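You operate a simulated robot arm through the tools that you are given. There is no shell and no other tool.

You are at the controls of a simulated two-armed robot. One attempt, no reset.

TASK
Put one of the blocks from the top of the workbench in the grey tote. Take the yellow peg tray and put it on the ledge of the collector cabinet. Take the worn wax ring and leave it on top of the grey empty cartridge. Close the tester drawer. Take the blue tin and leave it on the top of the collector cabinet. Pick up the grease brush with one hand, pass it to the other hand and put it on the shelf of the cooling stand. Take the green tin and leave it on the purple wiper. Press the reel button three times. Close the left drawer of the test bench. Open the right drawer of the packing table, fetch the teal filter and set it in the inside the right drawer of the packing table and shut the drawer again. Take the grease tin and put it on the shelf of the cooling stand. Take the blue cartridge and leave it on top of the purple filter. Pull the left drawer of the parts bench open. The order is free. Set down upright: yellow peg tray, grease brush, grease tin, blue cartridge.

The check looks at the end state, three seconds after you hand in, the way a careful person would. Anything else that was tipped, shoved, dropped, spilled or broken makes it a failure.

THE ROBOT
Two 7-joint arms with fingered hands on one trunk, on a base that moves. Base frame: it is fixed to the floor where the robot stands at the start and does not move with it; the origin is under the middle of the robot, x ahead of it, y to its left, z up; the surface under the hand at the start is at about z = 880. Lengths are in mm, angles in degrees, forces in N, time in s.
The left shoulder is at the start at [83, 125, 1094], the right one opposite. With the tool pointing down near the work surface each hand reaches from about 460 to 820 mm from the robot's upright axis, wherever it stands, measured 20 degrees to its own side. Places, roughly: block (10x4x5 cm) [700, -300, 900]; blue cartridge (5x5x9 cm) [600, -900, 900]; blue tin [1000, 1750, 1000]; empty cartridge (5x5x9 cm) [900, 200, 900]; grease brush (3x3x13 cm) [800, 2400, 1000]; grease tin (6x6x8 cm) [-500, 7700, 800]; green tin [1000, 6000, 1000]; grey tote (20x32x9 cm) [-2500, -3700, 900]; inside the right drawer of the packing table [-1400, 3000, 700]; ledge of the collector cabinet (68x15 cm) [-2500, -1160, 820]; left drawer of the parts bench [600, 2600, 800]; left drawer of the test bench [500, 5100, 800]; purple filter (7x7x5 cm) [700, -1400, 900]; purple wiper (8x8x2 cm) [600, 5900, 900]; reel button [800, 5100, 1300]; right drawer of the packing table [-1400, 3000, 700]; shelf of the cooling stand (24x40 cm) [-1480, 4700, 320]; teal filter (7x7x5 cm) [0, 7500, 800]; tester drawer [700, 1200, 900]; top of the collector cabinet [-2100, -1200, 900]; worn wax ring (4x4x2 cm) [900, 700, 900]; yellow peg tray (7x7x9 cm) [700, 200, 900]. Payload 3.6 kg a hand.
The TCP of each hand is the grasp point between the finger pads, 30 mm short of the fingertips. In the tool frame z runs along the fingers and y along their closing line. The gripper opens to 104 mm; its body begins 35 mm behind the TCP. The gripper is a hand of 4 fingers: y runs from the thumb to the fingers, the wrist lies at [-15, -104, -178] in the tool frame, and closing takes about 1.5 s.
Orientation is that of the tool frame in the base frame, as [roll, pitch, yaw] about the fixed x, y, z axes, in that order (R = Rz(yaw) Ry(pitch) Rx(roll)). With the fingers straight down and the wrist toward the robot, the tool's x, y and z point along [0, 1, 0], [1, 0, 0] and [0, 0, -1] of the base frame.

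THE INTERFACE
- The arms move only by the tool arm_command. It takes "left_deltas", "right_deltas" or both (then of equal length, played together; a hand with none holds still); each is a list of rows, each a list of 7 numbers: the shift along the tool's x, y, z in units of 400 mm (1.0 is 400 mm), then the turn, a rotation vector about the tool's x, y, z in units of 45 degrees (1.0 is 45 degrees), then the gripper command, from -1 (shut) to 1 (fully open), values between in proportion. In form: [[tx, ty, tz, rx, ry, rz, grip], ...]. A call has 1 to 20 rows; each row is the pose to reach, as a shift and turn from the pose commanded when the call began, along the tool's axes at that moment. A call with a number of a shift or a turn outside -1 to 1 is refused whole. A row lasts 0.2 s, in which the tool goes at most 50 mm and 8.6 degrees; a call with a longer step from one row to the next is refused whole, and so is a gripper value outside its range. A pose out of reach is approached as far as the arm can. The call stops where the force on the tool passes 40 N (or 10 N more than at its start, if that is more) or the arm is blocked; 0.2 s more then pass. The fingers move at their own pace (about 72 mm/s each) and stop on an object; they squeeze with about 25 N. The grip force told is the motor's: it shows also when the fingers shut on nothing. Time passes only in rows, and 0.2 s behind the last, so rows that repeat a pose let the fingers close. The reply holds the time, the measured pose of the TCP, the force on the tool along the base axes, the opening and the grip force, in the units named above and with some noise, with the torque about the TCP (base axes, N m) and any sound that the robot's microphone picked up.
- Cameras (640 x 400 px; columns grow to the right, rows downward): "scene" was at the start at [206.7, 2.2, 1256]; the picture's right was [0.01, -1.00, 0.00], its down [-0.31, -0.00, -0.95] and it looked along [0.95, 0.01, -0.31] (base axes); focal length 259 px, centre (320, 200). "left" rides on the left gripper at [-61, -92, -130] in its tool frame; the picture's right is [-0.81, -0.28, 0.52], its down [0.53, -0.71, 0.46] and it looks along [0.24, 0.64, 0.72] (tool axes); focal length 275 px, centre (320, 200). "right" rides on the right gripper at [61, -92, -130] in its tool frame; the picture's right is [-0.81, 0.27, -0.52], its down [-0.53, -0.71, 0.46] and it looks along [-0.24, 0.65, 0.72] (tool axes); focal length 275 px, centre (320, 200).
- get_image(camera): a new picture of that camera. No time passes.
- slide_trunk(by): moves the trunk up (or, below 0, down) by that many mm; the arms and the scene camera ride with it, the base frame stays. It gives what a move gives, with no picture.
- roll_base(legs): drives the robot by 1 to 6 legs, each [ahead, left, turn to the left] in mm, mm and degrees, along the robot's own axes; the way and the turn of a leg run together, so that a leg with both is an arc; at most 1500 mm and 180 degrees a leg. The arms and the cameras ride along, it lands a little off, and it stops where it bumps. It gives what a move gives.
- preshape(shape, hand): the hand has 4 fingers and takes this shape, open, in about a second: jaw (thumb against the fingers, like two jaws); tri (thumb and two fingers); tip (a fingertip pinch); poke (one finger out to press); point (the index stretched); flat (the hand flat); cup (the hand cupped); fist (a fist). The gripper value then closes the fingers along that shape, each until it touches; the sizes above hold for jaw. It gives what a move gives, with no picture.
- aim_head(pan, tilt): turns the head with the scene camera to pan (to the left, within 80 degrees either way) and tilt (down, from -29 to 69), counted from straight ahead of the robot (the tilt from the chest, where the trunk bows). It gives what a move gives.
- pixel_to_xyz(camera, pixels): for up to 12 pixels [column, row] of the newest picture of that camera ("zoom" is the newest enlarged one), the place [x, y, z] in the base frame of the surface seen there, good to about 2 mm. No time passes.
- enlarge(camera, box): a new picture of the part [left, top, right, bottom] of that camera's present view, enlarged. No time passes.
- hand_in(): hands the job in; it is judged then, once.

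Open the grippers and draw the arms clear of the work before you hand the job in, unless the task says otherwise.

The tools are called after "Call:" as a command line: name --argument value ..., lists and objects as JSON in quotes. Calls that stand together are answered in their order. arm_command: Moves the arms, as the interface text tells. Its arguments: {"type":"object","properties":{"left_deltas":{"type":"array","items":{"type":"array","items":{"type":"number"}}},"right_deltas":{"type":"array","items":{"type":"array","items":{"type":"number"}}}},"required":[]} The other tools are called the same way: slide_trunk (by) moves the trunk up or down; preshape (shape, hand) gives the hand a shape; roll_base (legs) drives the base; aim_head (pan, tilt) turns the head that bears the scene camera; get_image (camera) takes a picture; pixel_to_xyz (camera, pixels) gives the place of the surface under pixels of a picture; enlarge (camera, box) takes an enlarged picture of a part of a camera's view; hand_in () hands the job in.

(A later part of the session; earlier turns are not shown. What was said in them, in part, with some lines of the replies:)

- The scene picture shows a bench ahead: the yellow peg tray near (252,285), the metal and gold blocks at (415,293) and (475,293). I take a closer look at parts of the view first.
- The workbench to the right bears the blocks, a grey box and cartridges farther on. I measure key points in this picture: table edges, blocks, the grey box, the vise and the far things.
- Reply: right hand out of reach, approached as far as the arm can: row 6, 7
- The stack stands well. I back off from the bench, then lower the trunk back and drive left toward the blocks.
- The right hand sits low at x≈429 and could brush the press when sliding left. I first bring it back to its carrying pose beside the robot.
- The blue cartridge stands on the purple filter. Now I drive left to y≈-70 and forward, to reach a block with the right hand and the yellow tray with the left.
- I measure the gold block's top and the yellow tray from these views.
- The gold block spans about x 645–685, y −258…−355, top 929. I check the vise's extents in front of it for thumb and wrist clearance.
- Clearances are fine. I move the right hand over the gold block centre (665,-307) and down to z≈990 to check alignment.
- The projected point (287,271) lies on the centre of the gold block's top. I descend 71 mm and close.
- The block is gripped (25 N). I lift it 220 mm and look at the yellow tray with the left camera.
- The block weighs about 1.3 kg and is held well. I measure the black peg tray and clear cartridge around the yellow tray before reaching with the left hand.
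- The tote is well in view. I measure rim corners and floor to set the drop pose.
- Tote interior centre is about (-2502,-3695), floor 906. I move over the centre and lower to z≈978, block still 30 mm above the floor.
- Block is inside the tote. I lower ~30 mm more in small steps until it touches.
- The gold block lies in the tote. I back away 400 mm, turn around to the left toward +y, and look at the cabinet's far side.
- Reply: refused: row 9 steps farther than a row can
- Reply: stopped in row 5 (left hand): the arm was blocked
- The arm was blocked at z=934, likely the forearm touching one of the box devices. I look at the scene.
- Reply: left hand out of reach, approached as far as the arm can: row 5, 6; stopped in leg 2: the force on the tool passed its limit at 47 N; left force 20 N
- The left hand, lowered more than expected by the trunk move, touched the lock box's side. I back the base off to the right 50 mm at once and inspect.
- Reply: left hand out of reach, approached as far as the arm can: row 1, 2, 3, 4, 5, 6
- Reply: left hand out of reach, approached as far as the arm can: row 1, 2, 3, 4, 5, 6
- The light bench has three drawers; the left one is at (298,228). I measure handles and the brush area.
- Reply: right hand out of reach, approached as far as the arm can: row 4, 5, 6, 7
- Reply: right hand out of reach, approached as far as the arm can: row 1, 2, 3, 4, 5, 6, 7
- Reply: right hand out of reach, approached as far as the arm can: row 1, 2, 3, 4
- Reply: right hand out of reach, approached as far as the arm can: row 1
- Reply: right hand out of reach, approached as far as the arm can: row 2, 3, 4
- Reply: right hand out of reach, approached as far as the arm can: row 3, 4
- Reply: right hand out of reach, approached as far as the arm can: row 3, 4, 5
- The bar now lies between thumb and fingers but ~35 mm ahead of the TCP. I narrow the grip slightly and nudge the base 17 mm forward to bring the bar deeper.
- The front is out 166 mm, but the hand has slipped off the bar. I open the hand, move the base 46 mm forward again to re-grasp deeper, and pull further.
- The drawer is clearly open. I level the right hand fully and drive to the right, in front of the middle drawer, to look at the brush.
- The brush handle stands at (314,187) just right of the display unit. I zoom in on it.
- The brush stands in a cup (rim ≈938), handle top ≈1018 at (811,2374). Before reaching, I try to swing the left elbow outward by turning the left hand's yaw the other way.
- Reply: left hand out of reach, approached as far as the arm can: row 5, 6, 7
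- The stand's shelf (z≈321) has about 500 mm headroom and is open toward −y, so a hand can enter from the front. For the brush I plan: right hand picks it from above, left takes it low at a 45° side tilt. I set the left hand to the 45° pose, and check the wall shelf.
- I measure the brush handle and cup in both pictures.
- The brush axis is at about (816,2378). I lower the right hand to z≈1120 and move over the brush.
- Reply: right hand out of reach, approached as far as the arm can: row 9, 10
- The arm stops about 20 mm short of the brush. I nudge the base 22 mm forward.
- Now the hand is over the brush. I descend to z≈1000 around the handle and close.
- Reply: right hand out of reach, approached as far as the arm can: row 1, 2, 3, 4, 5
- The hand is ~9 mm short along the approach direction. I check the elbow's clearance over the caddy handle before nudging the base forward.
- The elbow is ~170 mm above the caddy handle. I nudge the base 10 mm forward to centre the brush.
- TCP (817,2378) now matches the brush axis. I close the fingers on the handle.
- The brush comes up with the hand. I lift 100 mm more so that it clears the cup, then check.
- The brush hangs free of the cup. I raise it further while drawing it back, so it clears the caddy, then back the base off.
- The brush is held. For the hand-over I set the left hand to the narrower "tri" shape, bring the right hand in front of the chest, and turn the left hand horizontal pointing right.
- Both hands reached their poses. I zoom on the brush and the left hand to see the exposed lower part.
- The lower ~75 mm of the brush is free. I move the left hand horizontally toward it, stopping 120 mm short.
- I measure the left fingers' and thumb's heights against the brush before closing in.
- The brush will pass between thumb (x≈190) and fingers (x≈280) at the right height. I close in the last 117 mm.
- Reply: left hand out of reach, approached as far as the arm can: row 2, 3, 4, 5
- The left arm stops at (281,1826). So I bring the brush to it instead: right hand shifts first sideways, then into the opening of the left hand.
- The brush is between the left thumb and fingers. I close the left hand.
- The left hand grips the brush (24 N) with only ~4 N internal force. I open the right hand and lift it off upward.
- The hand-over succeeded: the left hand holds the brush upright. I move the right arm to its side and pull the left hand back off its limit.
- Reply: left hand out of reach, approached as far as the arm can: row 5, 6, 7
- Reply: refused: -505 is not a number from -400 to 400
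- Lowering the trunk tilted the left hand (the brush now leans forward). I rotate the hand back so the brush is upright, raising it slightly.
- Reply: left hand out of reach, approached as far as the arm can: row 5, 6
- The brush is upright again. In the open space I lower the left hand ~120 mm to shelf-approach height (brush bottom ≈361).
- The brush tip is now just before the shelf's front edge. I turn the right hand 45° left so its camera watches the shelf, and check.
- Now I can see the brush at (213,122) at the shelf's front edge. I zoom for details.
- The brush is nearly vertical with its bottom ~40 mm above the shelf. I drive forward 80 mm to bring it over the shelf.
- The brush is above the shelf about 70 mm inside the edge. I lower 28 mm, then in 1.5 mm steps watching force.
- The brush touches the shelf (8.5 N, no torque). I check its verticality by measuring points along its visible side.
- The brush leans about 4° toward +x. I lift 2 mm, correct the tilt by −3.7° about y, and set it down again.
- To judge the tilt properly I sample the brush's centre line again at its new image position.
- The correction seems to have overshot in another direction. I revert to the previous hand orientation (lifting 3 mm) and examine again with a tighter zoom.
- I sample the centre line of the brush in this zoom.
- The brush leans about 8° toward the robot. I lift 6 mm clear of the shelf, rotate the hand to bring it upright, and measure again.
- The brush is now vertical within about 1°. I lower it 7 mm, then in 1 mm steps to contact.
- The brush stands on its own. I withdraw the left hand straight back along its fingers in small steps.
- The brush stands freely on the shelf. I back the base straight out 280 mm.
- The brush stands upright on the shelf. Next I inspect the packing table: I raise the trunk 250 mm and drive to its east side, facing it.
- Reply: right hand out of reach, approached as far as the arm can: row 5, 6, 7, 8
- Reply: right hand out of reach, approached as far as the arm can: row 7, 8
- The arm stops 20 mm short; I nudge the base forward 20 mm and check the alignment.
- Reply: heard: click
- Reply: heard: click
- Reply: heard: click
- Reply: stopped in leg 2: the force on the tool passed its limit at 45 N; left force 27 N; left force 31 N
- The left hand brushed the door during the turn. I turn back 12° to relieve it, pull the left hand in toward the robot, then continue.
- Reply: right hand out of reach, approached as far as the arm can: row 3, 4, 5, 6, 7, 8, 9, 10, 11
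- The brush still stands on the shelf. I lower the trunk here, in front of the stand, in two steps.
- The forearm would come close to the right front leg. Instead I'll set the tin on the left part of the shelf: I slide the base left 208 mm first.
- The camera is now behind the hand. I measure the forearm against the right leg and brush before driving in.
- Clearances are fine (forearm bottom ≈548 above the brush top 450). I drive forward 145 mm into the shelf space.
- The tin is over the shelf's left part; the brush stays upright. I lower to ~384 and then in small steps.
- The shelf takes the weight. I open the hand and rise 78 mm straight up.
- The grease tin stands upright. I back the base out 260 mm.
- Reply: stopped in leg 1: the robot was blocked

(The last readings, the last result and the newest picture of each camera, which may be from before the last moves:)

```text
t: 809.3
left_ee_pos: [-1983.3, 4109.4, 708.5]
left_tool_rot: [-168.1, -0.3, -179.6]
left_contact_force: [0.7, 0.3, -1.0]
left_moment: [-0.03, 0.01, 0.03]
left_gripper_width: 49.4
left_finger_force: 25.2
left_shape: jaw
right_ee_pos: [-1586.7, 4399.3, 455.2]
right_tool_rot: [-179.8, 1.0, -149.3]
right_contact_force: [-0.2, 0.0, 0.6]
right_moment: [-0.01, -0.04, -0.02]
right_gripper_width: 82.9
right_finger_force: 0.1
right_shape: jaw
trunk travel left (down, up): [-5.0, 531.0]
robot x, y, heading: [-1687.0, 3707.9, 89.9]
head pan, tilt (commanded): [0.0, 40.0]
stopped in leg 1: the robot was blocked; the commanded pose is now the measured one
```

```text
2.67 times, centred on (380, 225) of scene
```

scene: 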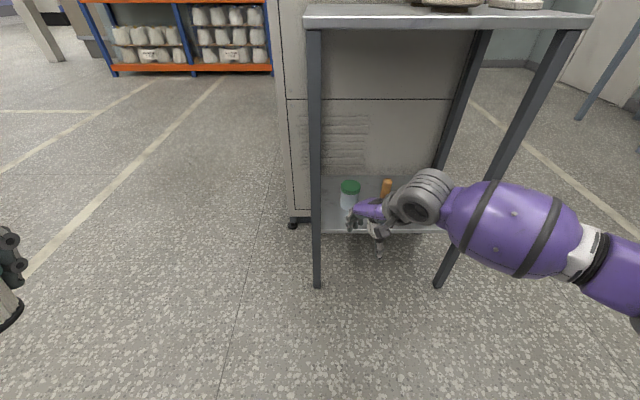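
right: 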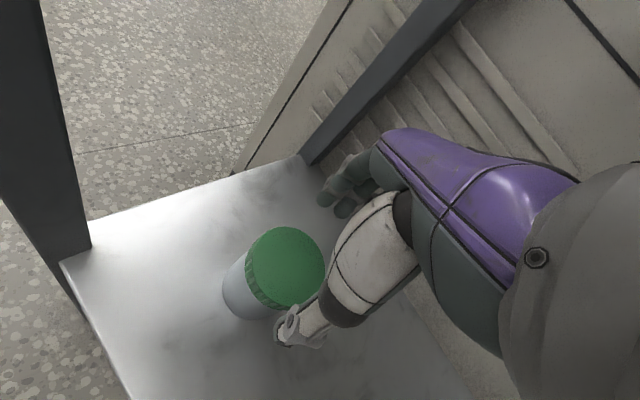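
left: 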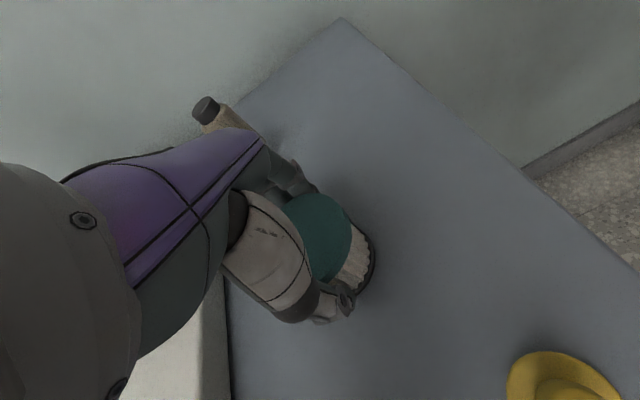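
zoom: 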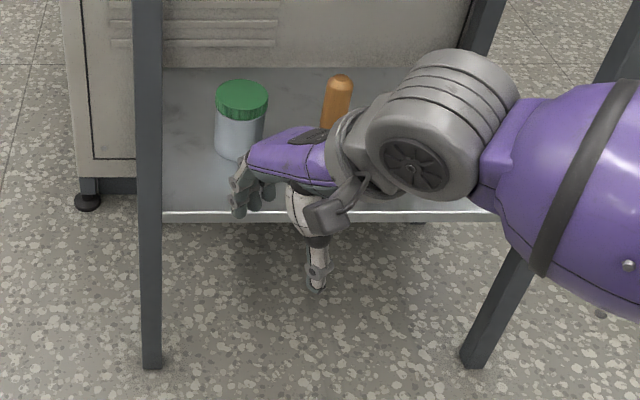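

The robot lightly touched the packing table behind (base radius ≈280 mm). I move forward 30 mm, slide right to the aisle, and raise the trunk.

Call:
roll_base --legs '[[35, 0, 0], [0, -1240, 0]]'

Call:
slide_trunk --by 320

Call:
aim_head --pan 60 --tilt 20

Call:
get_image --camera "scene"

```text
t: 814.8
left_ee_pos: [-1543.3, 4149.5, 708.2]
left_tool_rot: [-167.9, -0.1, 179.5]
left_contact_force: [0.5, -0.2, -0.6]
left_moment: [-0.02, -0.01, 0.01]
left_gripper_width: 49.5
left_finger_force: 25.0
left_shape: jaw
right_ee_pos: [-1142.1, 4435.8, 457.4]
right_tool_rot: [-179.7, 1.0, -150.2]
right_contact_force: [0.1, 0.2, 0.1]
right_moment: [0.04, 0.03, -0.02]
right_gripper_width: 82.8
right_finger_force: 0.1
right_shape: jaw
trunk travel left (down, up): [-5.0, 531.0]
robot x, y, heading: [-1257.3, 3743.6, 88.8]
head pan, tilt (commanded): [0.0, 40.0]
stopped in leg 2: the robot was blocked; the commanded pose is now the measured one
```

```text
t: 817.9
left_ee_pos: [-1540.2, 4151.0, 1027.1]
left_tool_rot: [-168.0, -0.3, 179.8]
left_contact_force: [0.2, -0.6, -1.1]
left_moment: [-0.01, 0.01, 0.0]
left_gripper_width: 49.5
left_finger_force: 24.6
left_shape: jaw
right_ee_pos: [-1141.8, 4435.0, 775.8]
right_tool_rot: [-179.9, 0.9, -150.0]
right_contact_force: [0.5, 0.0, 0.4]
right_moment: [-0.01, -0.02, -0.01]
right_gripper_width: 82.7
right_finger_force: 0.0
right_shape: jaw
trunk travel left (down, up): [-325.0, 211.0]
robot x, y, heading: [-1254.6, 3743.3, 89.2]
head pan, tilt (commanded): [0.0, 40.0]
```

```text
t: 819.2
left_ee_pos: [-1541.6, 4149.4, 1028.2]
left_tool_rot: [-168.0, -0.2, 179.7]
left_contact_force: [0.0, 0.0, -1.0]
left_moment: [0.0, 0.01, -0.01]
left_gripper_width: 49.5
left_finger_force: 24.8
left_shape: jaw
right_ee_pos: [-1142.8, 4434.4, 776.6]
right_tool_rot: [-179.9, 0.9, -149.9]
right_contact_force: [0.0, -0.1, 0.4]
right_moment: [0.0, 0.02, 0.02]
right_gripper_width: 82.9
right_finger_force: 0.1
right_shape: jaw
trunk travel left (down, up): [-325.0, 211.0]
robot x, y, heading: [-1254.6, 3745.1, 89.0]
head pan, tilt (commanded): [60.0, 20.0]
```

```text
taken
```

scene: 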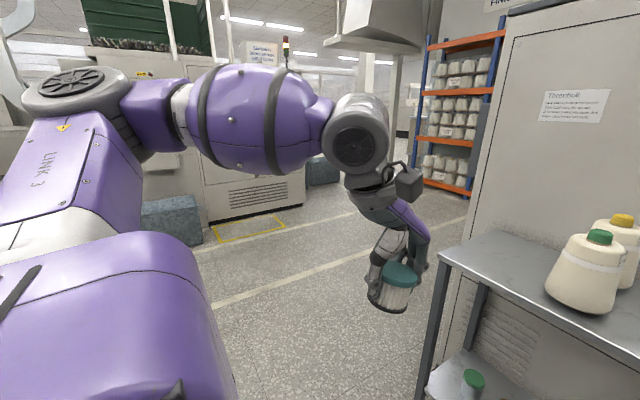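

The base was blocked again while sliding right. I look to the right and down to see what is in the way.

Call:
aim_head --pan -30 --tilt 35

Call:
get_image --camera "scene"

Call:
get_image --camera "right"

```text
t: 820.9
left_ee_pos: [-1540.1, 4148.9, 1028.3]
left_tool_rot: [-168.0, -0.3, 179.7]
left_contact_force: [-0.7, 1.0, -1.2]
left_moment: [-0.01, 0.01, 0.03]
left_gripper_width: 49.3
left_finger_force: 25.2
left_shape: jaw
right_ee_pos: [-1141.9, 4434.5, 776.0]
right_tool_rot: [-179.8, 0.9, -150.0]
right_contact_force: [0.0, -0.3, 0.0]
right_moment: [-0.01, 0.0, 0.02]
right_gripper_width: 82.9
right_finger_force: 0.0
right_shape: jaw
trunk travel left (down, up): [-325.0, 211.0]
robot x, y, heading: [-1256.1, 3749.1, 89.1]
head pan, tilt (commanded): [-30.0, 35.0]
```

```text
taken
```

scene: 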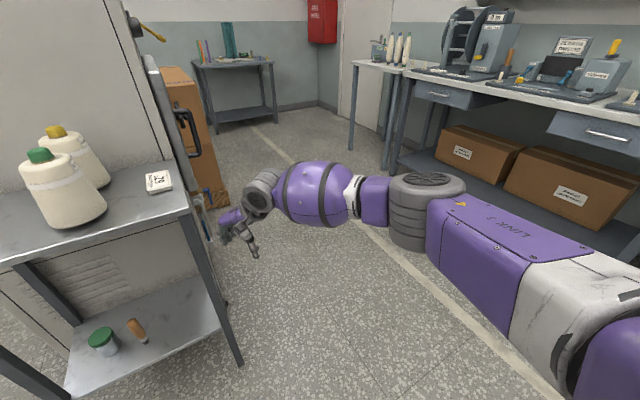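

```text
taken
```

right: 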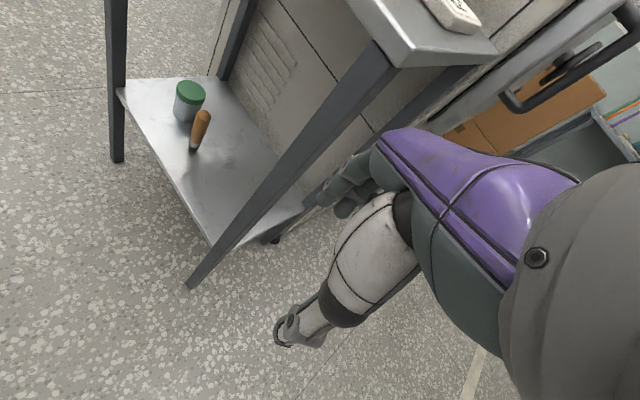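

The stand and its contents look fine. I move forward 90 mm away from the table behind, then try sliding right again.

Call:
roll_base --legs '[[90, 0, 1]]'

Call:
roll_base --legs '[[0, -400, 0]]'

```text
t: 822.0
left_ee_pos: [-1546.7, 4236.9, 1028.0]
left_tool_rot: [-168.0, -0.3, -179.3]
left_contact_force: [-0.7, -0.1, -0.8]
left_moment: [-0.01, 0.0, 0.0]
left_gripper_width: 49.4
left_finger_force: 25.2
left_shape: jaw
right_ee_pos: [-1153.4, 4526.5, 775.1]
right_tool_rot: [-179.9, 0.9, -149.1]
right_contact_force: [-0.4, -0.1, 0.4]
right_moment: [0.02, 0.01, 0.02]
right_gripper_width: 82.8
right_finger_force: 0.1
right_shape: jaw
trunk travel left (down, up): [-325.0, 211.0]
robot x, y, heading: [-1252.1, 3836.0, 90.2]
head pan, tilt (commanded): [-30.0, 35.0]
```

```text
t: 826.1
left_ee_pos: [-1143.8, 4235.7, 1028.4]
left_tool_rot: [-168.1, -0.3, -179.2]
left_contact_force: [0.6, -0.1, -0.5]
left_moment: [0.02, 0.0, -0.01]
left_gripper_width: 49.4
left_finger_force: 25.4
left_shape: jaw
right_ee_pos: [-750.2, 4529.0, 776.1]
right_tool_rot: [-179.9, 0.9, -149.1]
right_contact_force: [-0.3, -0.4, 0.5]
right_moment: [0.02, 0.01, -0.03]
right_gripper_width: 83.4
right_finger_force: 0.0
right_shape: jaw
trunk travel left (down, up): [-325.0, 211.0]
robot x, y, heading: [-850.6, 3838.4, 90.2]
head pan, tilt (commanded): [-30.0, 35.0]
```

Free now. I raise and retract the right hand, then drive to the aisle and turn to face the packing table.

Call:
arm_command --right_deltas '[[0, -0.05, -0.1, 0, 0, 0.08, 0.4], [0, -0.1, -0.2, 0, 0, 0.16, 0.4], [0, -0.15, -0.3, 0, 0, 0.24, 0.4], [0, -0.2, -0.4, 0, 0, 0.32, 0.4], [0, -0.25, -0.5, 0, 0, 0.4, 0.4], [0, -0.3, -0.6, 0, 0, 0.48, 0.4], [0, -0.35, -0.7, 0, 0, 0.56, 0.4], [0, -0.38, -0.8, 0, 0, 0.64, 0.4], [0, -0.4, -0.88, 0, 0, 0.69, 0.4]]'

Call:
roll_base --legs '[[0, -410, 0], [0, 0, 90], [0, 590, 0]]'

Call:
aim_head --pan 5 --tilt 35

Call:
get_image --camera "scene"

```text
t: 828.1
left_ee_pos: [-1143.8, 4235.1, 1028.4]
left_tool_rot: [-168.0, -0.3, -179.1]
left_contact_force: [-0.5, 0.2, -0.9]
left_moment: [0.01, -0.01, -0.01]
left_gripper_width: 49.2
left_finger_force: 25.0
left_shape: jaw
right_ee_pos: [-672.4, 4390.2, 1129.2]
right_tool_rot: [179.7, 1.0, 179.9]
right_contact_force: [-0.1, 0.0, -0.2]
right_moment: [-0.01, 0.0, 0.02]
right_gripper_width: 73.0
right_finger_force: 0.1
right_shape: jaw
trunk travel left (down, up): [-325.0, 211.0]
robot x, y, heading: [-851.5, 3839.9, 90.0]
head pan, tilt (commanded): [-30.0, 35.0]
```

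```text
t: 841.4
left_ee_pos: [-809.0, 2947.8, 1029.4]
left_tool_rot: [-168.0, -0.2, -87.4]
left_contact_force: [-0.2, -0.3, 0.5]
left_moment: [0.0, 0.0, 0.0]
left_gripper_width: 49.3
left_finger_force: 24.9
left_shape: jaw
right_ee_pos: [-978.1, 3415.0, 1128.3]
right_tool_rot: [179.6, 0.8, -88.3]
right_contact_force: [-0.4, 0.4, 0.0]
right_moment: [-0.02, 0.01, 0.02]
right_gripper_width: 72.8
right_finger_force: 0.1
right_shape: jaw
trunk travel left (down, up): [-325.0, 211.0]
robot x, y, heading: [-418.2, 3254.2, -177.8]
head pan, tilt (commanded): [-30.0, 35.0]
```

```text
t: 842.4
left_ee_pos: [-807.8, 2948.8, 1029.2]
left_tool_rot: [-168.0, -0.3, -87.5]
left_contact_force: [0.3, 0.0, 0.3]
left_moment: [0.0, 0.01, 0.0]
left_gripper_width: 49.4
left_finger_force: 25.0
left_shape: jaw
right_ee_pos: [-978.0, 3414.3, 1127.6]
right_tool_rot: [179.6, 0.7, -88.3]
right_contact_force: [0.0, -0.8, -1.9]
right_moment: [-0.03, 0.0, 0.01]
right_gripper_width: 73.0
right_finger_force: 0.1
right_shape: jaw
trunk travel left (down, up): [-325.0, 211.0]
robot x, y, heading: [-418.0, 3255.3, -178.1]
head pan, tilt (commanded): [5.0, 35.0]
```

```text
taken
```

scene: 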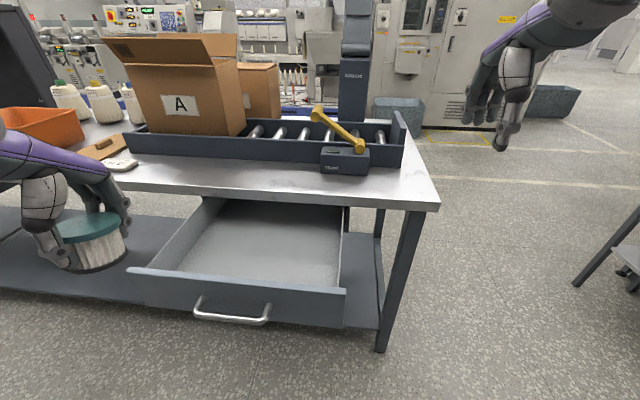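

The open drawer is in view and empty. I measure its floor, rims and front.

Call:
pixel_to_xyz --camera "scene" --pixels '[[270, 250], [240, 260], [320, 265], [270, 225], [165, 245], [342, 240], [240, 282], [240, 300], [300, 290], [230, 320], [260, 205], [200, 260]]'

```text
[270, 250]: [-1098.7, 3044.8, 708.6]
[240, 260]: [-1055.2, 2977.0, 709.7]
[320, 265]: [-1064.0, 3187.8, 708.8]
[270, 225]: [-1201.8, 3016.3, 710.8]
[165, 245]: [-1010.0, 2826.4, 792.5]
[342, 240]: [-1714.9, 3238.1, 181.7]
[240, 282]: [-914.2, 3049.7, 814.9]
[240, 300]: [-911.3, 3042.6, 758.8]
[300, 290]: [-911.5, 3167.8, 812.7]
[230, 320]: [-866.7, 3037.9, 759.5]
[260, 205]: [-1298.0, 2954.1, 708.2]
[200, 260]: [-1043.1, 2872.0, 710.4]
```

Drawer floor is z≈709, front panel at x=−912. I level the left hand and bring the filter over (−1035,3020) at z≈1000.

Call:
arm_command --left_deltas '[[-0.03, 0.094, -0.008, -0.045, 0, 0, -1], [-0.067, 0.187, -0.015, -0.09, 0, 0, -1], [-0.1, 0.28, -0.023, -0.134, 0, 0, -1], [-0.135, 0.375, -0.03, -0.178, 0, 0, -1], [-0.17, 0.468, -0.038, -0.223, 0, 0, -1], [-0.202, 0.562, -0.0455, -0.267, 0, 0, -1], [-0.202, 0.562, -0.0455, -0.267, 0, 0, -1]]'

Call:
get_image --camera "left"

Call:
get_image --camera "scene"

```text
t: 844.0
left_ee_pos: [-1034.8, 3016.5, 998.1]
left_tool_rot: [179.9, -0.3, -87.5]
left_contact_force: [0.8, 0.5, -1.3]
left_moment: [0.03, -0.02, 0.0]
left_gripper_width: 49.4
left_finger_force: 24.5
left_shape: jaw
right_ee_pos: [-977.3, 3414.3, 1128.5]
right_tool_rot: [179.6, 0.8, -88.3]
right_contact_force: [0.9, 0.6, 0.2]
right_moment: [0.02, -0.02, 0.0]
right_gripper_width: 72.8
right_finger_force: 0.0
right_shape: jaw
trunk travel left (down, up): [-325.0, 211.0]
robot x, y, heading: [-418.0, 3250.6, -178.3]
head pan, tilt (commanded): [5.0, 35.0]
```

```text
taken
```

left: 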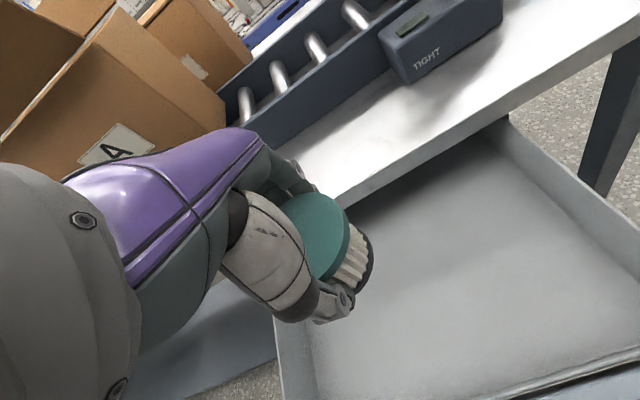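

```text
taken
```

scene: 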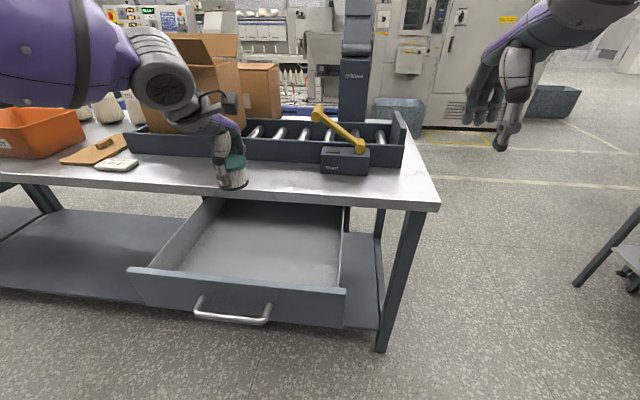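

The filter is above the drawer. I lower it to z≈762, then in small steps to the floor.

Call:
arm_command --left_deltas '[[0, 0, 0.1, 0, 0, 0, -1], [0, 0, 0.21, 0, 0, 0, -1], [0, 0, 0.32, 0, 0, 0, -1], [0, 0, 0.42, 0, 0, 0, -1], [0, 0, 0.51, 0, 0, 0, -1], [0, 0, 0.575, 0, 0, 0, -1], [0, 0, 0.595, 0, 0, 0, -1], [0, 0, 0.605, 0, 0, 0, -1], [0, 0, 0.612, 0, 0, 0, -1]]'

Call:
get_image --camera "left"

```text
t: 846.0
left_ee_pos: [-1036.6, 3016.4, 754.9]
left_tool_rot: [179.9, -0.2, -87.5]
left_contact_force: [-0.2, 0.7, -0.9]
left_moment: [0.0, 0.0, -0.01]
left_gripper_width: 49.1
left_finger_force: 24.6
left_shape: jaw
right_ee_pos: [-976.9, 3414.1, 1127.8]
right_tool_rot: [179.6, 0.8, -88.4]
right_contact_force: [-0.1, -0.4, -0.5]
right_moment: [-0.01, -0.03, -0.03]
right_gripper_width: 72.8
right_finger_force: 0.1
right_shape: jaw
trunk travel left (down, up): [-325.0, 211.0]
robot x, y, heading: [-416.5, 3249.7, -178.0]
head pan, tilt (commanded): [5.0, 35.0]
```

```text
taken
```

left: 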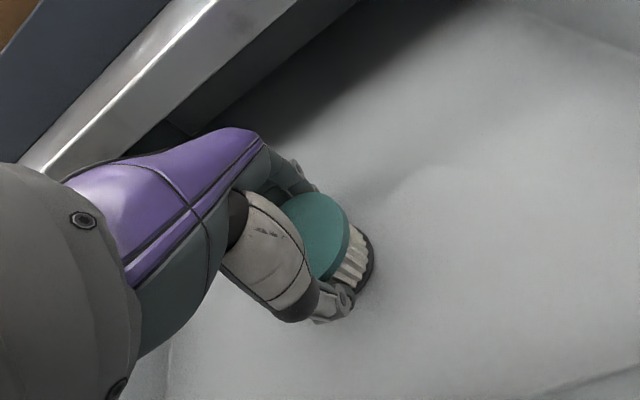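

Call:
arm_command --left_deltas '[[0, 0, 0.004, 0, 0, 0, -1], [0, 0, 0.008, 0, 0, 0, -1], [0, 0, 0.011, 0, 0, 0, -1], [0, 0, 0.014, 0, 0, 0, -1]]'

```text
t: 847.0
left_ee_pos: [-1036.8, 3017.3, 749.9]
left_tool_rot: [180.0, -0.3, -87.4]
left_contact_force: [0.1, -1.5, 2.6]
left_moment: [-0.01, 0.0, 0.04]
left_gripper_width: 49.2
left_finger_force: 25.1
left_shape: jaw
right_ee_pos: [-975.9, 3414.7, 1128.7]
right_tool_rot: [179.6, 0.8, -88.3]
right_contact_force: [-0.3, 0.0, -0.4]
right_moment: [0.0, 0.0, -0.01]
right_gripper_width: 73.0
right_finger_force: 0.1
right_shape: jaw
trunk travel left (down, up): [-325.0, 211.0]
robot x, y, heading: [-418.4, 3253.4, -178.2]
head pan, tilt (commanded): [5.0, 35.0]
```

The filter rests on the drawer floor (+2.6 N). I open and rise straight up out of the drawer.

Call:
arm_command --left_deltas '[[0, 0, 0, 0, 0, 0, 0.2], [0, 0, 0, 0, 0, 0, 0.5], [0, 0, 0, 0, 0, 0, 0.5], [0, 0, 0, 0, 0, 0, 0.5], [0, 0, -0.05, 0, 0, 0, 0.5], [0, 0, -0.14, 0, 0, 0, 0.5], [0, 0, -0.25, 0, 0, 0, 0.5], [0, 0, -0.36, 0, 0, 0, 0.5], [0, 0, -0.47, 0, 0, 0, 0.5], [0, 0, -0.58, 0, 0, 0, 0.5], [0, 0, -0.69, 0, 0, 0, 0.5], [0, -0.08, -0.78, 0, 0, 0, 0.5], [0, -0.18, -0.84, 0, 0, 0, 0.5], [0, -0.29, -0.86, 0, 0, 0, 0.5], [0, -0.4, -0.86, 0, 0, 0, 0.5]]'

Call:
get_image --camera "scene"

Call:
get_image --camera "left"

```text
t: 850.2
left_ee_pos: [-871.2, 3023.4, 1093.9]
left_tool_rot: [179.8, -0.3, -87.5]
left_contact_force: [-0.1, 0.0, -0.3]
left_moment: [-0.01, 0.01, 0.04]
left_gripper_width: 77.5
left_finger_force: 0.0
left_shape: jaw
right_ee_pos: [-976.5, 3414.6, 1129.1]
right_tool_rot: [179.7, 0.7, -88.3]
right_contact_force: [0.0, 0.5, -0.7]
right_moment: [0.0, 0.02, -0.02]
right_gripper_width: 73.0
right_finger_force: 0.0
right_shape: jaw
trunk travel left (down, up): [-325.0, 211.0]
robot x, y, heading: [-418.4, 3250.3, -178.2]
head pan, tilt (commanded): [5.0, 35.0]
```

```text
taken
```

scene: 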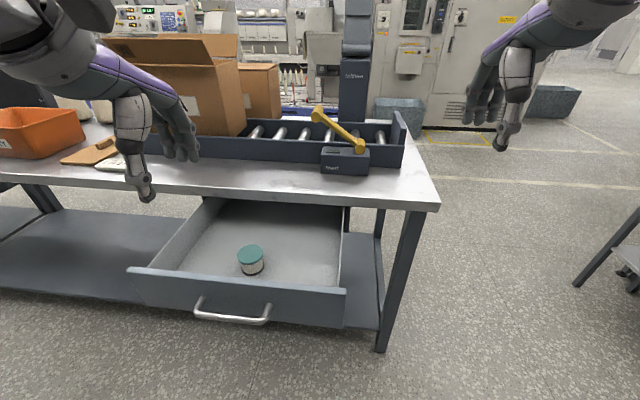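

```text
taken
```

left: 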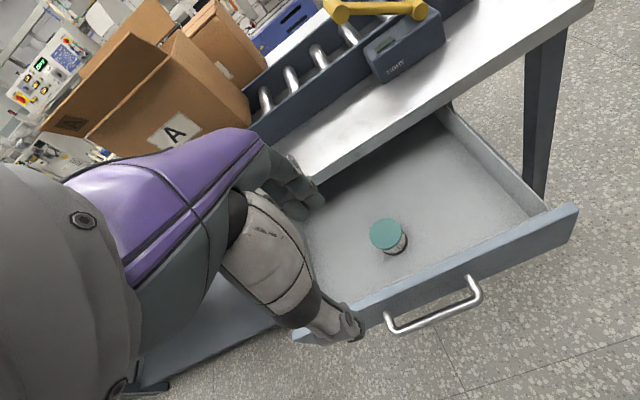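

The teal filter lies in the drawer. I now position to push the drawer shut with the closed right hand: back 130 mm, slide left 335 mm.

Call:
roll_base --legs '[[-130, 0, -1.8], [0, 330, 0]]'

Call:
get_image --camera "scene"

```text
t: 854.5
left_ee_pos: [-745.2, 2710.4, 1094.0]
left_tool_rot: [179.9, -0.3, -89.1]
left_contact_force: [0.1, 0.5, -0.1]
left_moment: [-0.02, -0.01, 0.04]
left_gripper_width: 77.7
left_finger_force: 0.0
left_shape: jaw
right_ee_pos: [-840.8, 3105.2, 1127.0]
right_tool_rot: [179.6, 0.8, -89.9]
right_contact_force: [-1.5, -0.2, 0.0]
right_moment: [0.02, 0.0, 0.0]
right_gripper_width: 73.0
right_finger_force: 0.1
right_shape: jaw
trunk travel left (down, up): [-325.0, 211.0]
robot x, y, heading: [-286.3, 2926.4, -179.7]
head pan, tilt (commanded): [5.0, 35.0]
```

```text
taken
```

scene: 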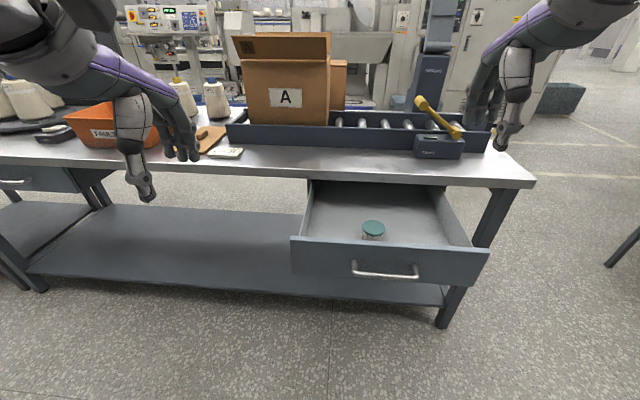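

I close the right hand, draw it back to x≈−770 and lower it to the handle's height.

Call:
arm_command --right_deltas '[[0.05, -0.09, 0.03, 0, 0, 0, -0.5], [0.1, -0.1775, 0.08, 0, 0, 0, -1], [0.1725, -0.1775, 0.16, 0, 0, 0, -1], [0.1725, -0.1775, 0.27, 0, 0, 0, -1], [0.1725, -0.1775, 0.38, 0, 0, 0, -1], [0.1725, -0.1775, 0.49, 0, 0, 0, -1], [0.1725, -0.1775, 0.6, 0, 0, 0, -1], [0.1725, -0.1775, 0.71, 0, 0, 0, -1], [0.1725, -0.1775, 0.82, 0, 0, 0, -1], [0.1725, -0.1775, 0.93, 0, 0, 0, -1], [0.1725, -0.1775, 0.93, 0, 0, 0, -1]]'

Call:
get_image --camera "scene"

Call:
get_image --camera "right"

```text
t: 856.9
left_ee_pos: [-747.1, 2711.0, 1093.6]
left_tool_rot: [179.8, -0.4, -89.1]
left_contact_force: [0.1, -0.6, -0.1]
left_moment: [0.03, 0.0, 0.02]
left_gripper_width: 77.7
left_finger_force: 0.1
left_shape: jaw
right_ee_pos: [-771.6, 3039.6, 757.0]
right_tool_rot: [179.6, 0.8, -89.8]
right_contact_force: [0.2, -0.5, -0.4]
right_moment: [0.03, -0.04, 0.0]
right_gripper_width: 0.0
right_finger_force: 24.9
right_shape: jaw
trunk travel left (down, up): [-325.0, 211.0]
robot x, y, heading: [-285.7, 2926.3, -179.9]
head pan, tilt (commanded): [5.0, 35.0]
```

```text
taken
```

scene: 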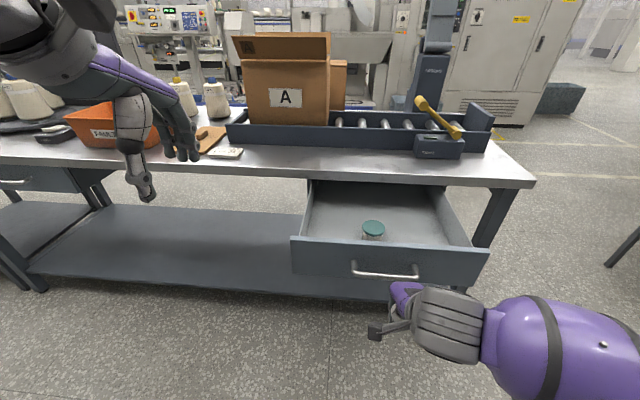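

```text
taken
```

right: 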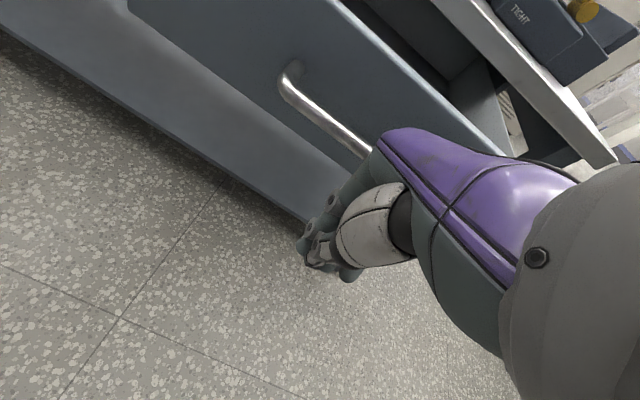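

The hand is in front of the handle. I push by driving forward 160 mm and check the filter.

Call:
roll_base --legs '[[160, 0, 0]]'

Call:
get_image --camera "scene"

Call:
pixel_to_xyz --camera "scene" --pixels '[[330, 270], [320, 255], [345, 285], [310, 280]]'

```text
t: 858.3
left_ee_pos: [-906.5, 2710.4, 1093.2]
left_tool_rot: [180.0, -0.2, -88.9]
left_contact_force: [-0.7, -0.6, -0.5]
left_moment: [-0.03, 0.01, -0.05]
left_gripper_width: 77.8
left_finger_force: 0.0
left_shape: jaw
right_ee_pos: [-930.4, 3039.7, 757.7]
right_tool_rot: [179.7, 0.8, -89.7]
right_contact_force: [-0.8, 1.0, -1.2]
right_moment: [0.01, 0.01, 0.0]
right_gripper_width: 0.0
right_finger_force: 25.5
right_shape: jaw
trunk travel left (down, up): [-325.0, 211.0]
robot x, y, heading: [-443.5, 2927.2, -179.6]
head pan, tilt (commanded): [5.0, 35.0]
```

```text
taken
```

scene: 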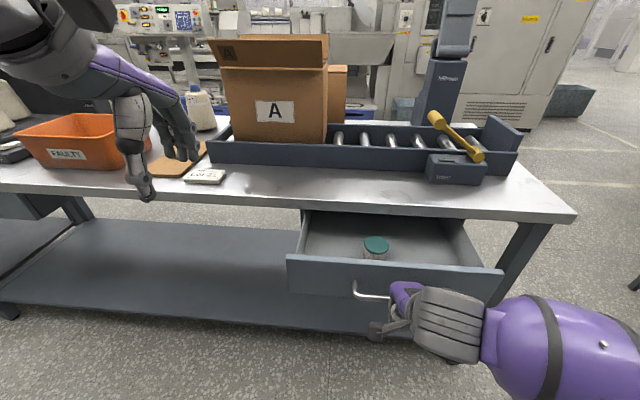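

```text
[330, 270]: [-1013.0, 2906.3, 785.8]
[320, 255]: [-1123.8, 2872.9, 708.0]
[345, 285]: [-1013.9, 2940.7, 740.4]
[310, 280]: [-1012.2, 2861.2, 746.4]
```

The front is at −1013 and the filter travels along. I push another 130 mm with the base.

Call:
roll_base --legs '[[130, 0, 0]]'

Call:
get_image --camera "scene"

Call:
pixel_to_xyz --camera "scene" --pixels '[[330, 280], [320, 300], [345, 290], [310, 290], [300, 250]]'

```text
t: 859.6
left_ee_pos: [-1034.5, 2710.2, 1093.3]
left_tool_rot: [179.9, -0.3, -88.9]
left_contact_force: [0.1, 0.1, 0.0]
left_moment: [0.01, -0.03, 0.01]
left_gripper_width: 77.6
left_finger_force: 0.0
left_shape: jaw
right_ee_pos: [-1060.1, 3038.4, 756.3]
right_tool_rot: [179.7, 0.7, -89.8]
right_contact_force: [0.0, -0.2, 0.3]
right_moment: [0.01, -0.02, 0.02]
right_gripper_width: 0.0
right_finger_force: 24.9
right_shape: jaw
trunk travel left (down, up): [-325.0, 211.0]
robot x, y, heading: [-577.8, 2927.6, -179.5]
head pan, tilt (commanded): [5.0, 35.0]
```

```text
taken
```

scene: 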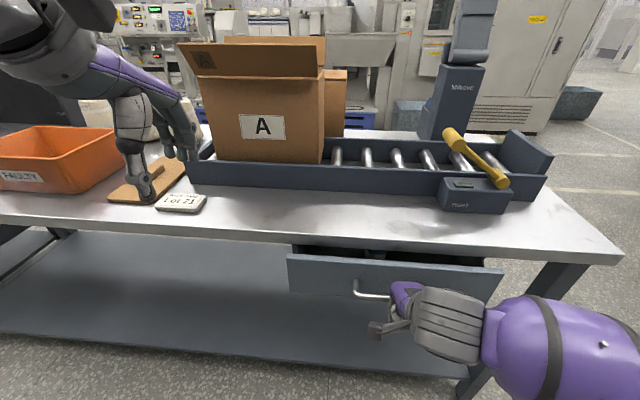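

```text
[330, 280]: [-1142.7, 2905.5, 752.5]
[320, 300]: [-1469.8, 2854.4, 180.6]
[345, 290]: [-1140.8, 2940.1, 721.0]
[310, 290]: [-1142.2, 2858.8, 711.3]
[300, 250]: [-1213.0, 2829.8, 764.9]
```

Front at −1142. I push 45 mm more with the base, then finish with small arm steps.

Call:
roll_base --legs '[[45, 0, 0]]'

Call:
arm_command --right_deltas '[[0, 0.01, 0, 0, 0, 0, -1], [0, 0.02, 0, 0, 0, 0, -1], [0, 0.03, 0, 0, 0, 0, -1], [0, 0.04, 0, 0, 0, 0, -1]]'

Call:
get_image --camera "scene"

Call:
pixel_to_xyz --camera "scene" --pixels '[[330, 285], [345, 290], [310, 290], [320, 280]]'

```text
t: 860.5
left_ee_pos: [-1079.3, 2707.6, 1093.6]
left_tool_rot: [-180.0, -0.3, -88.9]
left_contact_force: [-1.0, -0.3, 0.8]
left_moment: [0.01, -0.03, 0.02]
left_gripper_width: 77.7
left_finger_force: 0.0
left_shape: jaw
right_ee_pos: [-1102.8, 3038.1, 756.1]
right_tool_rot: [179.7, 0.8, -89.8]
right_contact_force: [-0.2, 0.5, -1.1]
right_moment: [0.0, -0.02, -0.03]
right_gripper_width: 0.2
right_finger_force: 24.8
right_shape: jaw
trunk travel left (down, up): [-325.0, 211.0]
robot x, y, heading: [-616.7, 2924.0, -179.4]
head pan, tilt (commanded): [5.0, 35.0]
```

```text
t: 861.5
left_ee_pos: [-1078.9, 2708.7, 1093.9]
left_tool_rot: [179.9, -0.3, -88.9]
left_contact_force: [-0.7, -0.2, -0.6]
left_moment: [-0.01, 0.01, 0.01]
left_gripper_width: 77.8
left_finger_force: 0.0
left_shape: jaw
right_ee_pos: [-1118.2, 3038.7, 756.3]
right_tool_rot: [179.8, 0.8, -89.7]
right_contact_force: [-1.0, 0.3, -0.1]
right_moment: [-0.02, 0.02, -0.01]
right_gripper_width: 0.1
right_finger_force: 25.2
right_shape: jaw
trunk travel left (down, up): [-325.0, 211.0]
robot x, y, heading: [-619.2, 2926.4, -179.5]
head pan, tilt (commanded): [5.0, 35.0]
```

```text
taken
```

scene: 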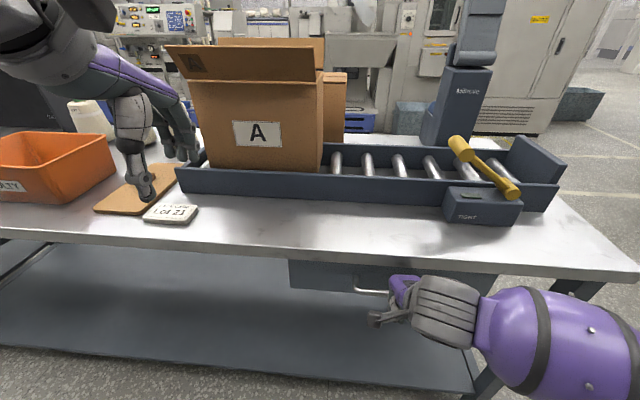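

```text
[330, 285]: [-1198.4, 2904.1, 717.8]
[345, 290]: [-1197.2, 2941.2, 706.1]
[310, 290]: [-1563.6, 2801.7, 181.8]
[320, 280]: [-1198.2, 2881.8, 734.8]
```

The front is back at −1198, the original closed position. I give a gentle extra push to feel the stop.

Call:
arm_command --right_deltas '[[0, 0.006, 0, 0, 0, 0, -1], [0, 0.012, 0, 0, 0, 0, -1], [0, 0.018, 0, 0, 0, 0, -1]]'

Call:
arm_command --right_deltas '[[0, -0.08, 0, 0, 0, 0, -1], [0, -0.18, 0, 0, 0, 0, -1], [0, -0.28, 0, 0, 0, 0, -1]]'

Call:
roll_base --legs '[[-200, 0, 0]]'

Call:
get_image --camera "scene"

```text
t: 862.3
left_ee_pos: [-1077.0, 2709.0, 1094.1]
left_tool_rot: [179.9, -0.3, -88.9]
left_contact_force: [-1.0, 0.0, -0.1]
left_moment: [-0.01, 0.02, -0.02]
left_gripper_width: 77.7
left_finger_force: 0.0
left_shape: jaw
right_ee_pos: [-1125.9, 3038.6, 754.5]
right_tool_rot: [179.7, 0.9, -89.7]
right_contact_force: [2.0, 0.8, -0.6]
right_moment: [0.0, 0.01, -0.03]
right_gripper_width: 0.0
right_finger_force: 24.9
right_shape: jaw
trunk travel left (down, up): [-325.0, 211.0]
robot x, y, heading: [-616.0, 2929.9, -179.5]
head pan, tilt (commanded): [5.0, 35.0]
```

```text
t: 863.1
left_ee_pos: [-1077.7, 2708.9, 1093.9]
left_tool_rot: [179.9, -0.3, -88.8]
left_contact_force: [-0.4, 0.0, 0.4]
left_moment: [-0.04, -0.03, 0.0]
left_gripper_width: 77.6
left_finger_force: 0.0
left_shape: jaw
right_ee_pos: [-1014.6, 3039.0, 755.0]
right_tool_rot: [179.7, 0.9, -89.8]
right_contact_force: [-0.3, -0.9, -0.3]
right_moment: [-0.02, 0.01, 0.0]
right_gripper_width: 0.0
right_finger_force: 24.8
right_shape: jaw
trunk travel left (down, up): [-325.0, 211.0]
robot x, y, heading: [-619.3, 2924.5, -179.5]
head pan, tilt (commanded): [5.0, 35.0]
```

```text
t: 864.7
left_ee_pos: [-878.0, 2710.4, 1095.7]
left_tool_rot: [179.9, -0.2, -88.9]
left_contact_force: [-0.2, 0.7, 0.0]
left_moment: [-0.03, 0.04, 0.03]
left_gripper_width: 77.7
left_finger_force: 0.0
left_shape: jaw
right_ee_pos: [-813.6, 3042.4, 755.3]
right_tool_rot: [179.6, 0.8, -89.7]
right_contact_force: [-0.3, -0.4, -0.4]
right_moment: [-0.01, -0.05, 0.0]
right_gripper_width: 0.0
right_finger_force: 25.3
right_shape: jaw
trunk travel left (down, up): [-325.0, 211.0]
robot x, y, heading: [-418.7, 2929.0, -179.8]
head pan, tilt (commanded): [5.0, 35.0]
```

```text
taken
```

scene: 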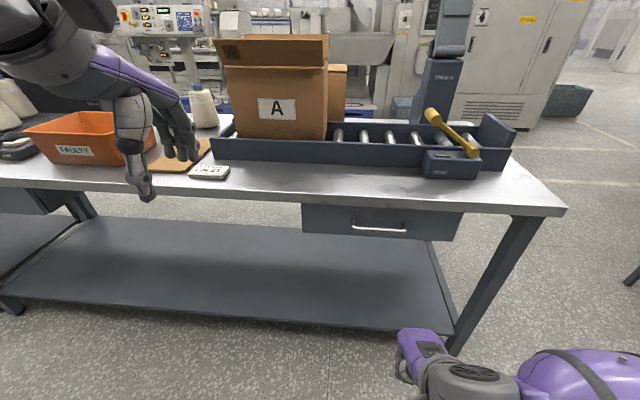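

The drawer looks shut. I measure its front and handle ends to confirm nothing shifted.

Call:
pixel_to_xyz --camera "scene" --pixels '[[330, 220], [440, 225], [380, 230], [353, 225], [406, 230], [560, 208], [445, 165]]'

Call:
enlarge --camera "scene" --box '[280, 100, 580, 260]'

```text
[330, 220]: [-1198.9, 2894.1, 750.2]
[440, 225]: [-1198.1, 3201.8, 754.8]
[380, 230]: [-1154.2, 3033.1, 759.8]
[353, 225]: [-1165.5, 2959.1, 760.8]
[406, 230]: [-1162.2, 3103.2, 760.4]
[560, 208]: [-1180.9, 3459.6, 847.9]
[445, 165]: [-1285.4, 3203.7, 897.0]
```

```text
2.13 times, centred on (430, 180) of scene
```

zoom: 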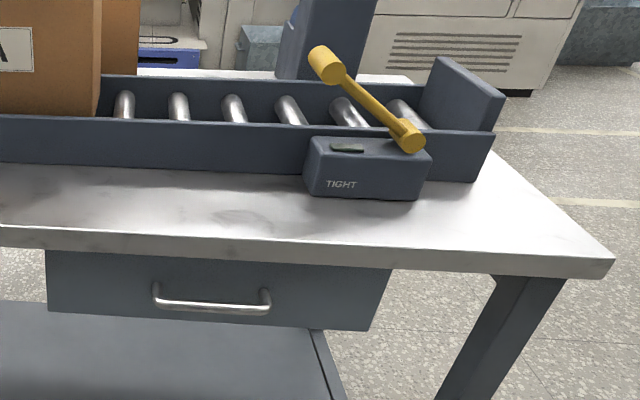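

Everything is where it was. I raise and open the right hand, then turn around to verify the parts-bench drawer and the earlier placements.

Call:
arm_command --right_deltas '[[0, 0, -0.1, 0, 0, 0, -0.5], [0, 0, -0.2, 0, 0, 0, 0], [0, 0, -0.32, 0, 0, 0, 0.5], [0, 0, -0.44, 0, 0, 0, 0.8], [0, 0, -0.56, 0, 0, 0, 1], [0, 0, -0.68, 0, 0, 0, 1], [0, 0, -0.8, 0, 0, 0, 1], [0, 0, -0.92, 0, 0, 0, 1]]'

Call:
roll_base --legs '[[0, 0, -90], [0, 0, -90]]'

Call:
aim_head --pan -15 --tilt 28

Call:
get_image --camera "scene"

```text
t: 866.5
left_ee_pos: [-879.2, 2709.8, 1095.5]
left_tool_rot: [179.9, -0.3, -89.1]
left_contact_force: [0.2, 0.6, -0.7]
left_moment: [0.01, 0.03, -0.03]
left_gripper_width: 78.0
left_finger_force: 0.1
left_shape: jaw
right_ee_pos: [-811.3, 3034.0, 1125.6]
right_tool_rot: [179.7, 0.8, -89.8]
right_contact_force: [0.2, -0.7, -0.1]
right_moment: [0.01, -0.01, 0.0]
right_gripper_width: 103.4
right_finger_force: 0.1
right_shape: jaw
right hand out of reach, approached as far as the arm can: row 2, 3, 4, 5
trunk travel left (down, up): [-325.0, 211.0]
robot x, y, heading: [-415.1, 2933.6, -179.7]
head pan, tilt (commanded): [5.0, 35.0]
```

```text
t: 874.4
left_ee_pos: [33.7, 3166.5, 1094.9]
left_tool_rot: [-180.0, -0.3, 93.8]
left_contact_force: [-0.4, -0.2, 0.5]
left_moment: [0.04, 0.0, 0.0]
left_gripper_width: 77.9
left_finger_force: 0.0
left_shape: jaw
right_ee_pos: [-15.2, 2839.9, 1123.8]
right_tool_rot: [179.6, 0.8, 93.0]
right_contact_force: [0.7, -0.3, 0.1]
right_moment: [-0.01, 0.02, 0.0]
right_gripper_width: 103.6
right_finger_force: 0.0
right_shape: jaw
trunk travel left (down, up): [-325.0, 211.0]
robot x, y, heading: [-417.4, 2927.3, 3.3]
head pan, tilt (commanded): [5.0, 35.0]
```

```text
t: 875.2
left_ee_pos: [34.8, 3167.6, 1094.2]
left_tool_rot: [179.9, -0.1, 93.8]
left_contact_force: [-0.4, 0.6, 0.3]
left_moment: [0.0, -0.04, -0.03]
left_gripper_width: 77.6
left_finger_force: 0.1
left_shape: jaw
right_ee_pos: [-15.1, 2839.5, 1124.5]
right_tool_rot: [179.8, 0.9, 93.0]
right_contact_force: [-0.6, 0.2, -0.4]
right_moment: [0.0, -0.01, 0.02]
right_gripper_width: 103.9
right_finger_force: 0.0
right_shape: jaw
trunk travel left (down, up): [-325.0, 211.0]
robot x, y, heading: [-415.4, 2925.4, 3.1]
head pan, tilt (commanded): [-15.0, 28.0]
```

```text
taken
```

scene: 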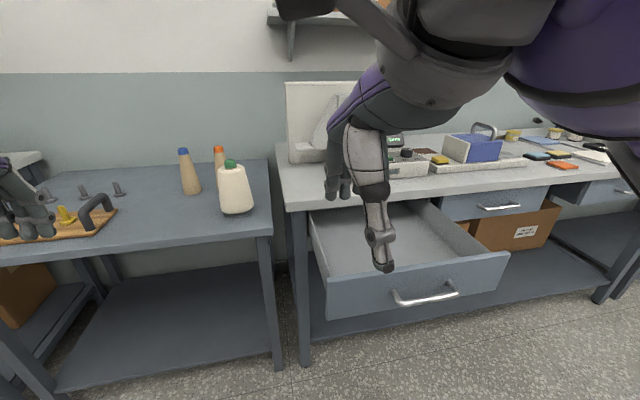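

The parts-bench left drawer is open. I back off and drive south for a last look at the tester bench (ring on cartridge, tester drawer).

Call:
roll_base --legs '[[-100, 0, -3], [0, -1250, 0], [0, -1250, 0]]'

Call:
aim_head --pan 0 --tilt 20

Call:
get_image --camera "scene"

Call:
enlarge --camera "scene" --box '[200, 150, 440, 280]'

```text
t: 898.1
left_ee_pos: [-47.9, 626.6, 1093.8]
left_tool_rot: [179.9, -0.3, 91.8]
left_contact_force: [-0.2, 0.2, 0.3]
left_moment: [0.02, -0.02, 0.0]
left_gripper_width: 77.7
left_finger_force: 0.1
left_shape: jaw
right_ee_pos: [-108.4, 304.4, 1124.7]
right_tool_rot: [179.7, 0.7, 90.8]
right_contact_force: [0.1, 0.1, 0.0]
right_moment: [0.01, 0.01, 0.02]
right_gripper_width: 103.6
right_finger_force: 0.2
right_shape: jaw
trunk travel left (down, up): [-325.0, 211.0]
robot x, y, heading: [-505.0, 406.8, 0.8]
head pan, tilt (commanded): [-15.0, 28.0]
```

```text
t: 898.9
left_ee_pos: [-47.5, 627.1, 1093.0]
left_tool_rot: [179.9, -0.3, 91.6]
left_contact_force: [0.2, 0.3, 0.6]
left_moment: [-0.04, -0.02, 0.0]
left_gripper_width: 77.6
left_finger_force: 0.0
left_shape: jaw
right_ee_pos: [-106.9, 304.3, 1124.3]
right_tool_rot: [179.7, 0.8, 90.8]
right_contact_force: [-0.9, 0.3, 0.0]
right_moment: [0.0, 0.04, 0.0]
right_gripper_width: 103.8
right_finger_force: 0.1
right_shape: jaw
trunk travel left (down, up): [-325.0, 211.0]
robot x, y, heading: [-505.9, 407.0, 0.8]
head pan, tilt (commanded): [0.0, 20.0]
```

```text
taken
```

scene: 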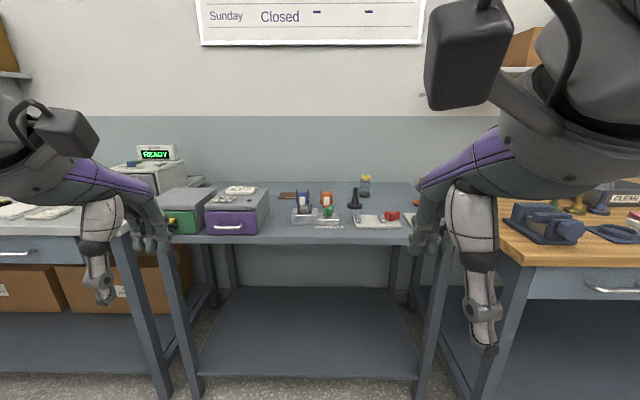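

```text
2.67 times, centred on (320, 215) of scene
```

zoom: 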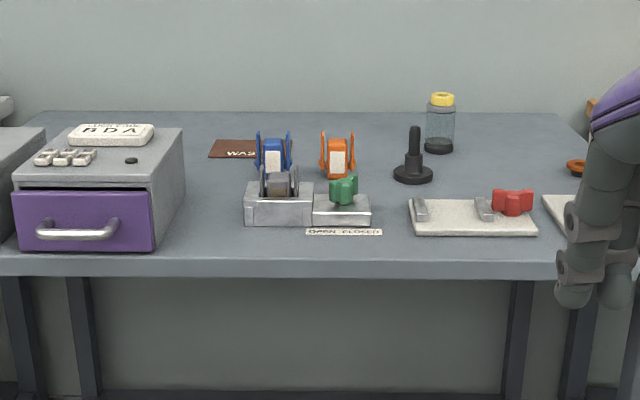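

The ring sits on the cartridge. I check the lock-box drawer's position against the earlier reading (front at x≈475).

Call:
enlarge --camera "scene" --box '[150, 165, 290, 255]'

Call:
pixel_to_xyz --camera "zoom" --pixels '[[270, 240], [400, 240], [330, 290], [330, 210], [320, 160], [420, 195], [300, 265], [100, 230], [70, 240], [440, 215]]'

```text
4.44 times, centred on (220, 210) of scene
```

zoom: 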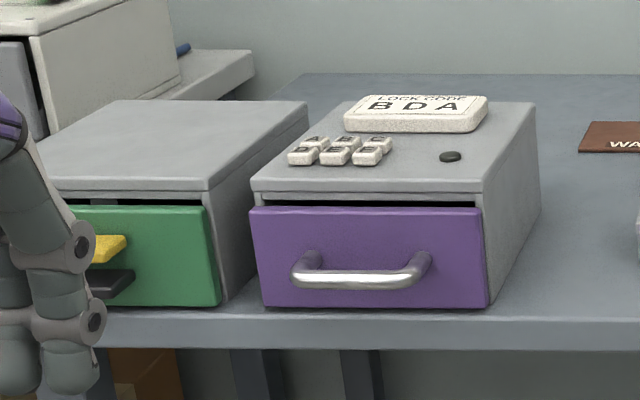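

```text
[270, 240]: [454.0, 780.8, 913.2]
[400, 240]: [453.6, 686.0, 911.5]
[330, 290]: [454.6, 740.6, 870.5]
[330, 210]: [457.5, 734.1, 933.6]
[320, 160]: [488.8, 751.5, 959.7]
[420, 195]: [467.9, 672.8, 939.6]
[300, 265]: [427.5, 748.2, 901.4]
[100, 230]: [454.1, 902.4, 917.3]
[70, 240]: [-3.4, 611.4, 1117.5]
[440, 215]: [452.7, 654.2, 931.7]
```

The lock box is unchanged (front at 454 as at the start). Everything is done; I open both grippers fully with the arms clear over the aisle.

Call:
arm_command --left_deltas '[[0, 0, 0, 0, 0, 0, 1], [0, 0, 0, 0, 0, 0, 1], [0, 0, 0, 0, 0, 0, 1]]' --right_deltas '[[0, 0, 0, 0, 0, 0, 1], [0, 0, 0, 0, 0, 0, 1], [0, 0, 0, 0, 0, 0, 1]]'

```text
t: 899.7
left_ee_pos: [-47.5, 627.3, 1094.9]
left_tool_rot: [179.9, -0.3, 91.7]
left_contact_force: [0.4, 0.2, -0.1]
left_moment: [-0.04, 0.01, 0.02]
left_gripper_width: 103.6
left_finger_force: 0.0
left_shape: jaw
right_ee_pos: [-109.1, 303.2, 1123.5]
right_tool_rot: [179.8, 0.8, 90.8]
right_contact_force: [1.1, -0.7, -1.2]
right_moment: [-0.01, -0.02, 0.0]
right_gripper_width: 103.9
right_finger_force: 0.0
right_shape: jaw
trunk travel left (down, up): [-325.0, 211.0]
robot x, y, heading: [-504.3, 408.8, 1.1]
head pan, tilt (commanded): [0.0, 20.0]
```

Both grippers read about 104 mm (fully open), and the hands are clear over the aisle at x<0. All the tasks are finished, so I hand in the job.

Call:
hand_in

```text
The job is handed in.
```

I finished all thirteen tasks and handed the job in. The result of the check has not come back.

| Task | State at hand-in |
|---|---|
| Block in the grey tote | The gold block lies in the tote. |
| Yellow peg tray on the collector cabinet ledge | Standing upright on the ledge. |
| Worn wax ring on the grey empty cartridge | On the cartridge lid; seen again in my last look. |
| Tester drawer | Shut. |
| Blue tin on the collector cabinet | Standing on the top. |
| Grease brush on the cooling stand shelf | Passed from right hand to left; standing upright. |
| Green tin on the purple wiper | Standing on the wiper. |
| Reel button | Pressed three times; I heard three clicks. |
| Left drawer of the test bench | Shut. |
| Teal filter in the right drawer of the packing table | Filter inside, drawer shut. |
| Grease tin on the cooling stand shelf | Standing upright. |
| Blue cartridge on the purple filter | Standing upright. |
| Left drawer of the parts bench | Pulled open about 311 mm. |

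I made unplanned contact in several places:
- **Lock box on the tester bench:** the left arm stopped against it or the box beside it while I reached for the ring. The left hand then hit its side at about 47 N. It measured in the same place afterwards.
- **Door beside the small table:** the left hand pressed it at about 45 N during a turn. I backed off, but did not check the door afterwards.
- **Beside the packing table:** the base was blocked there twice, most likely by the table's end. The table and its drawer measured where they were before.
- **Reel counter:** the first press reset it from 35 m to 0 m, because that button is labelled ZERO.
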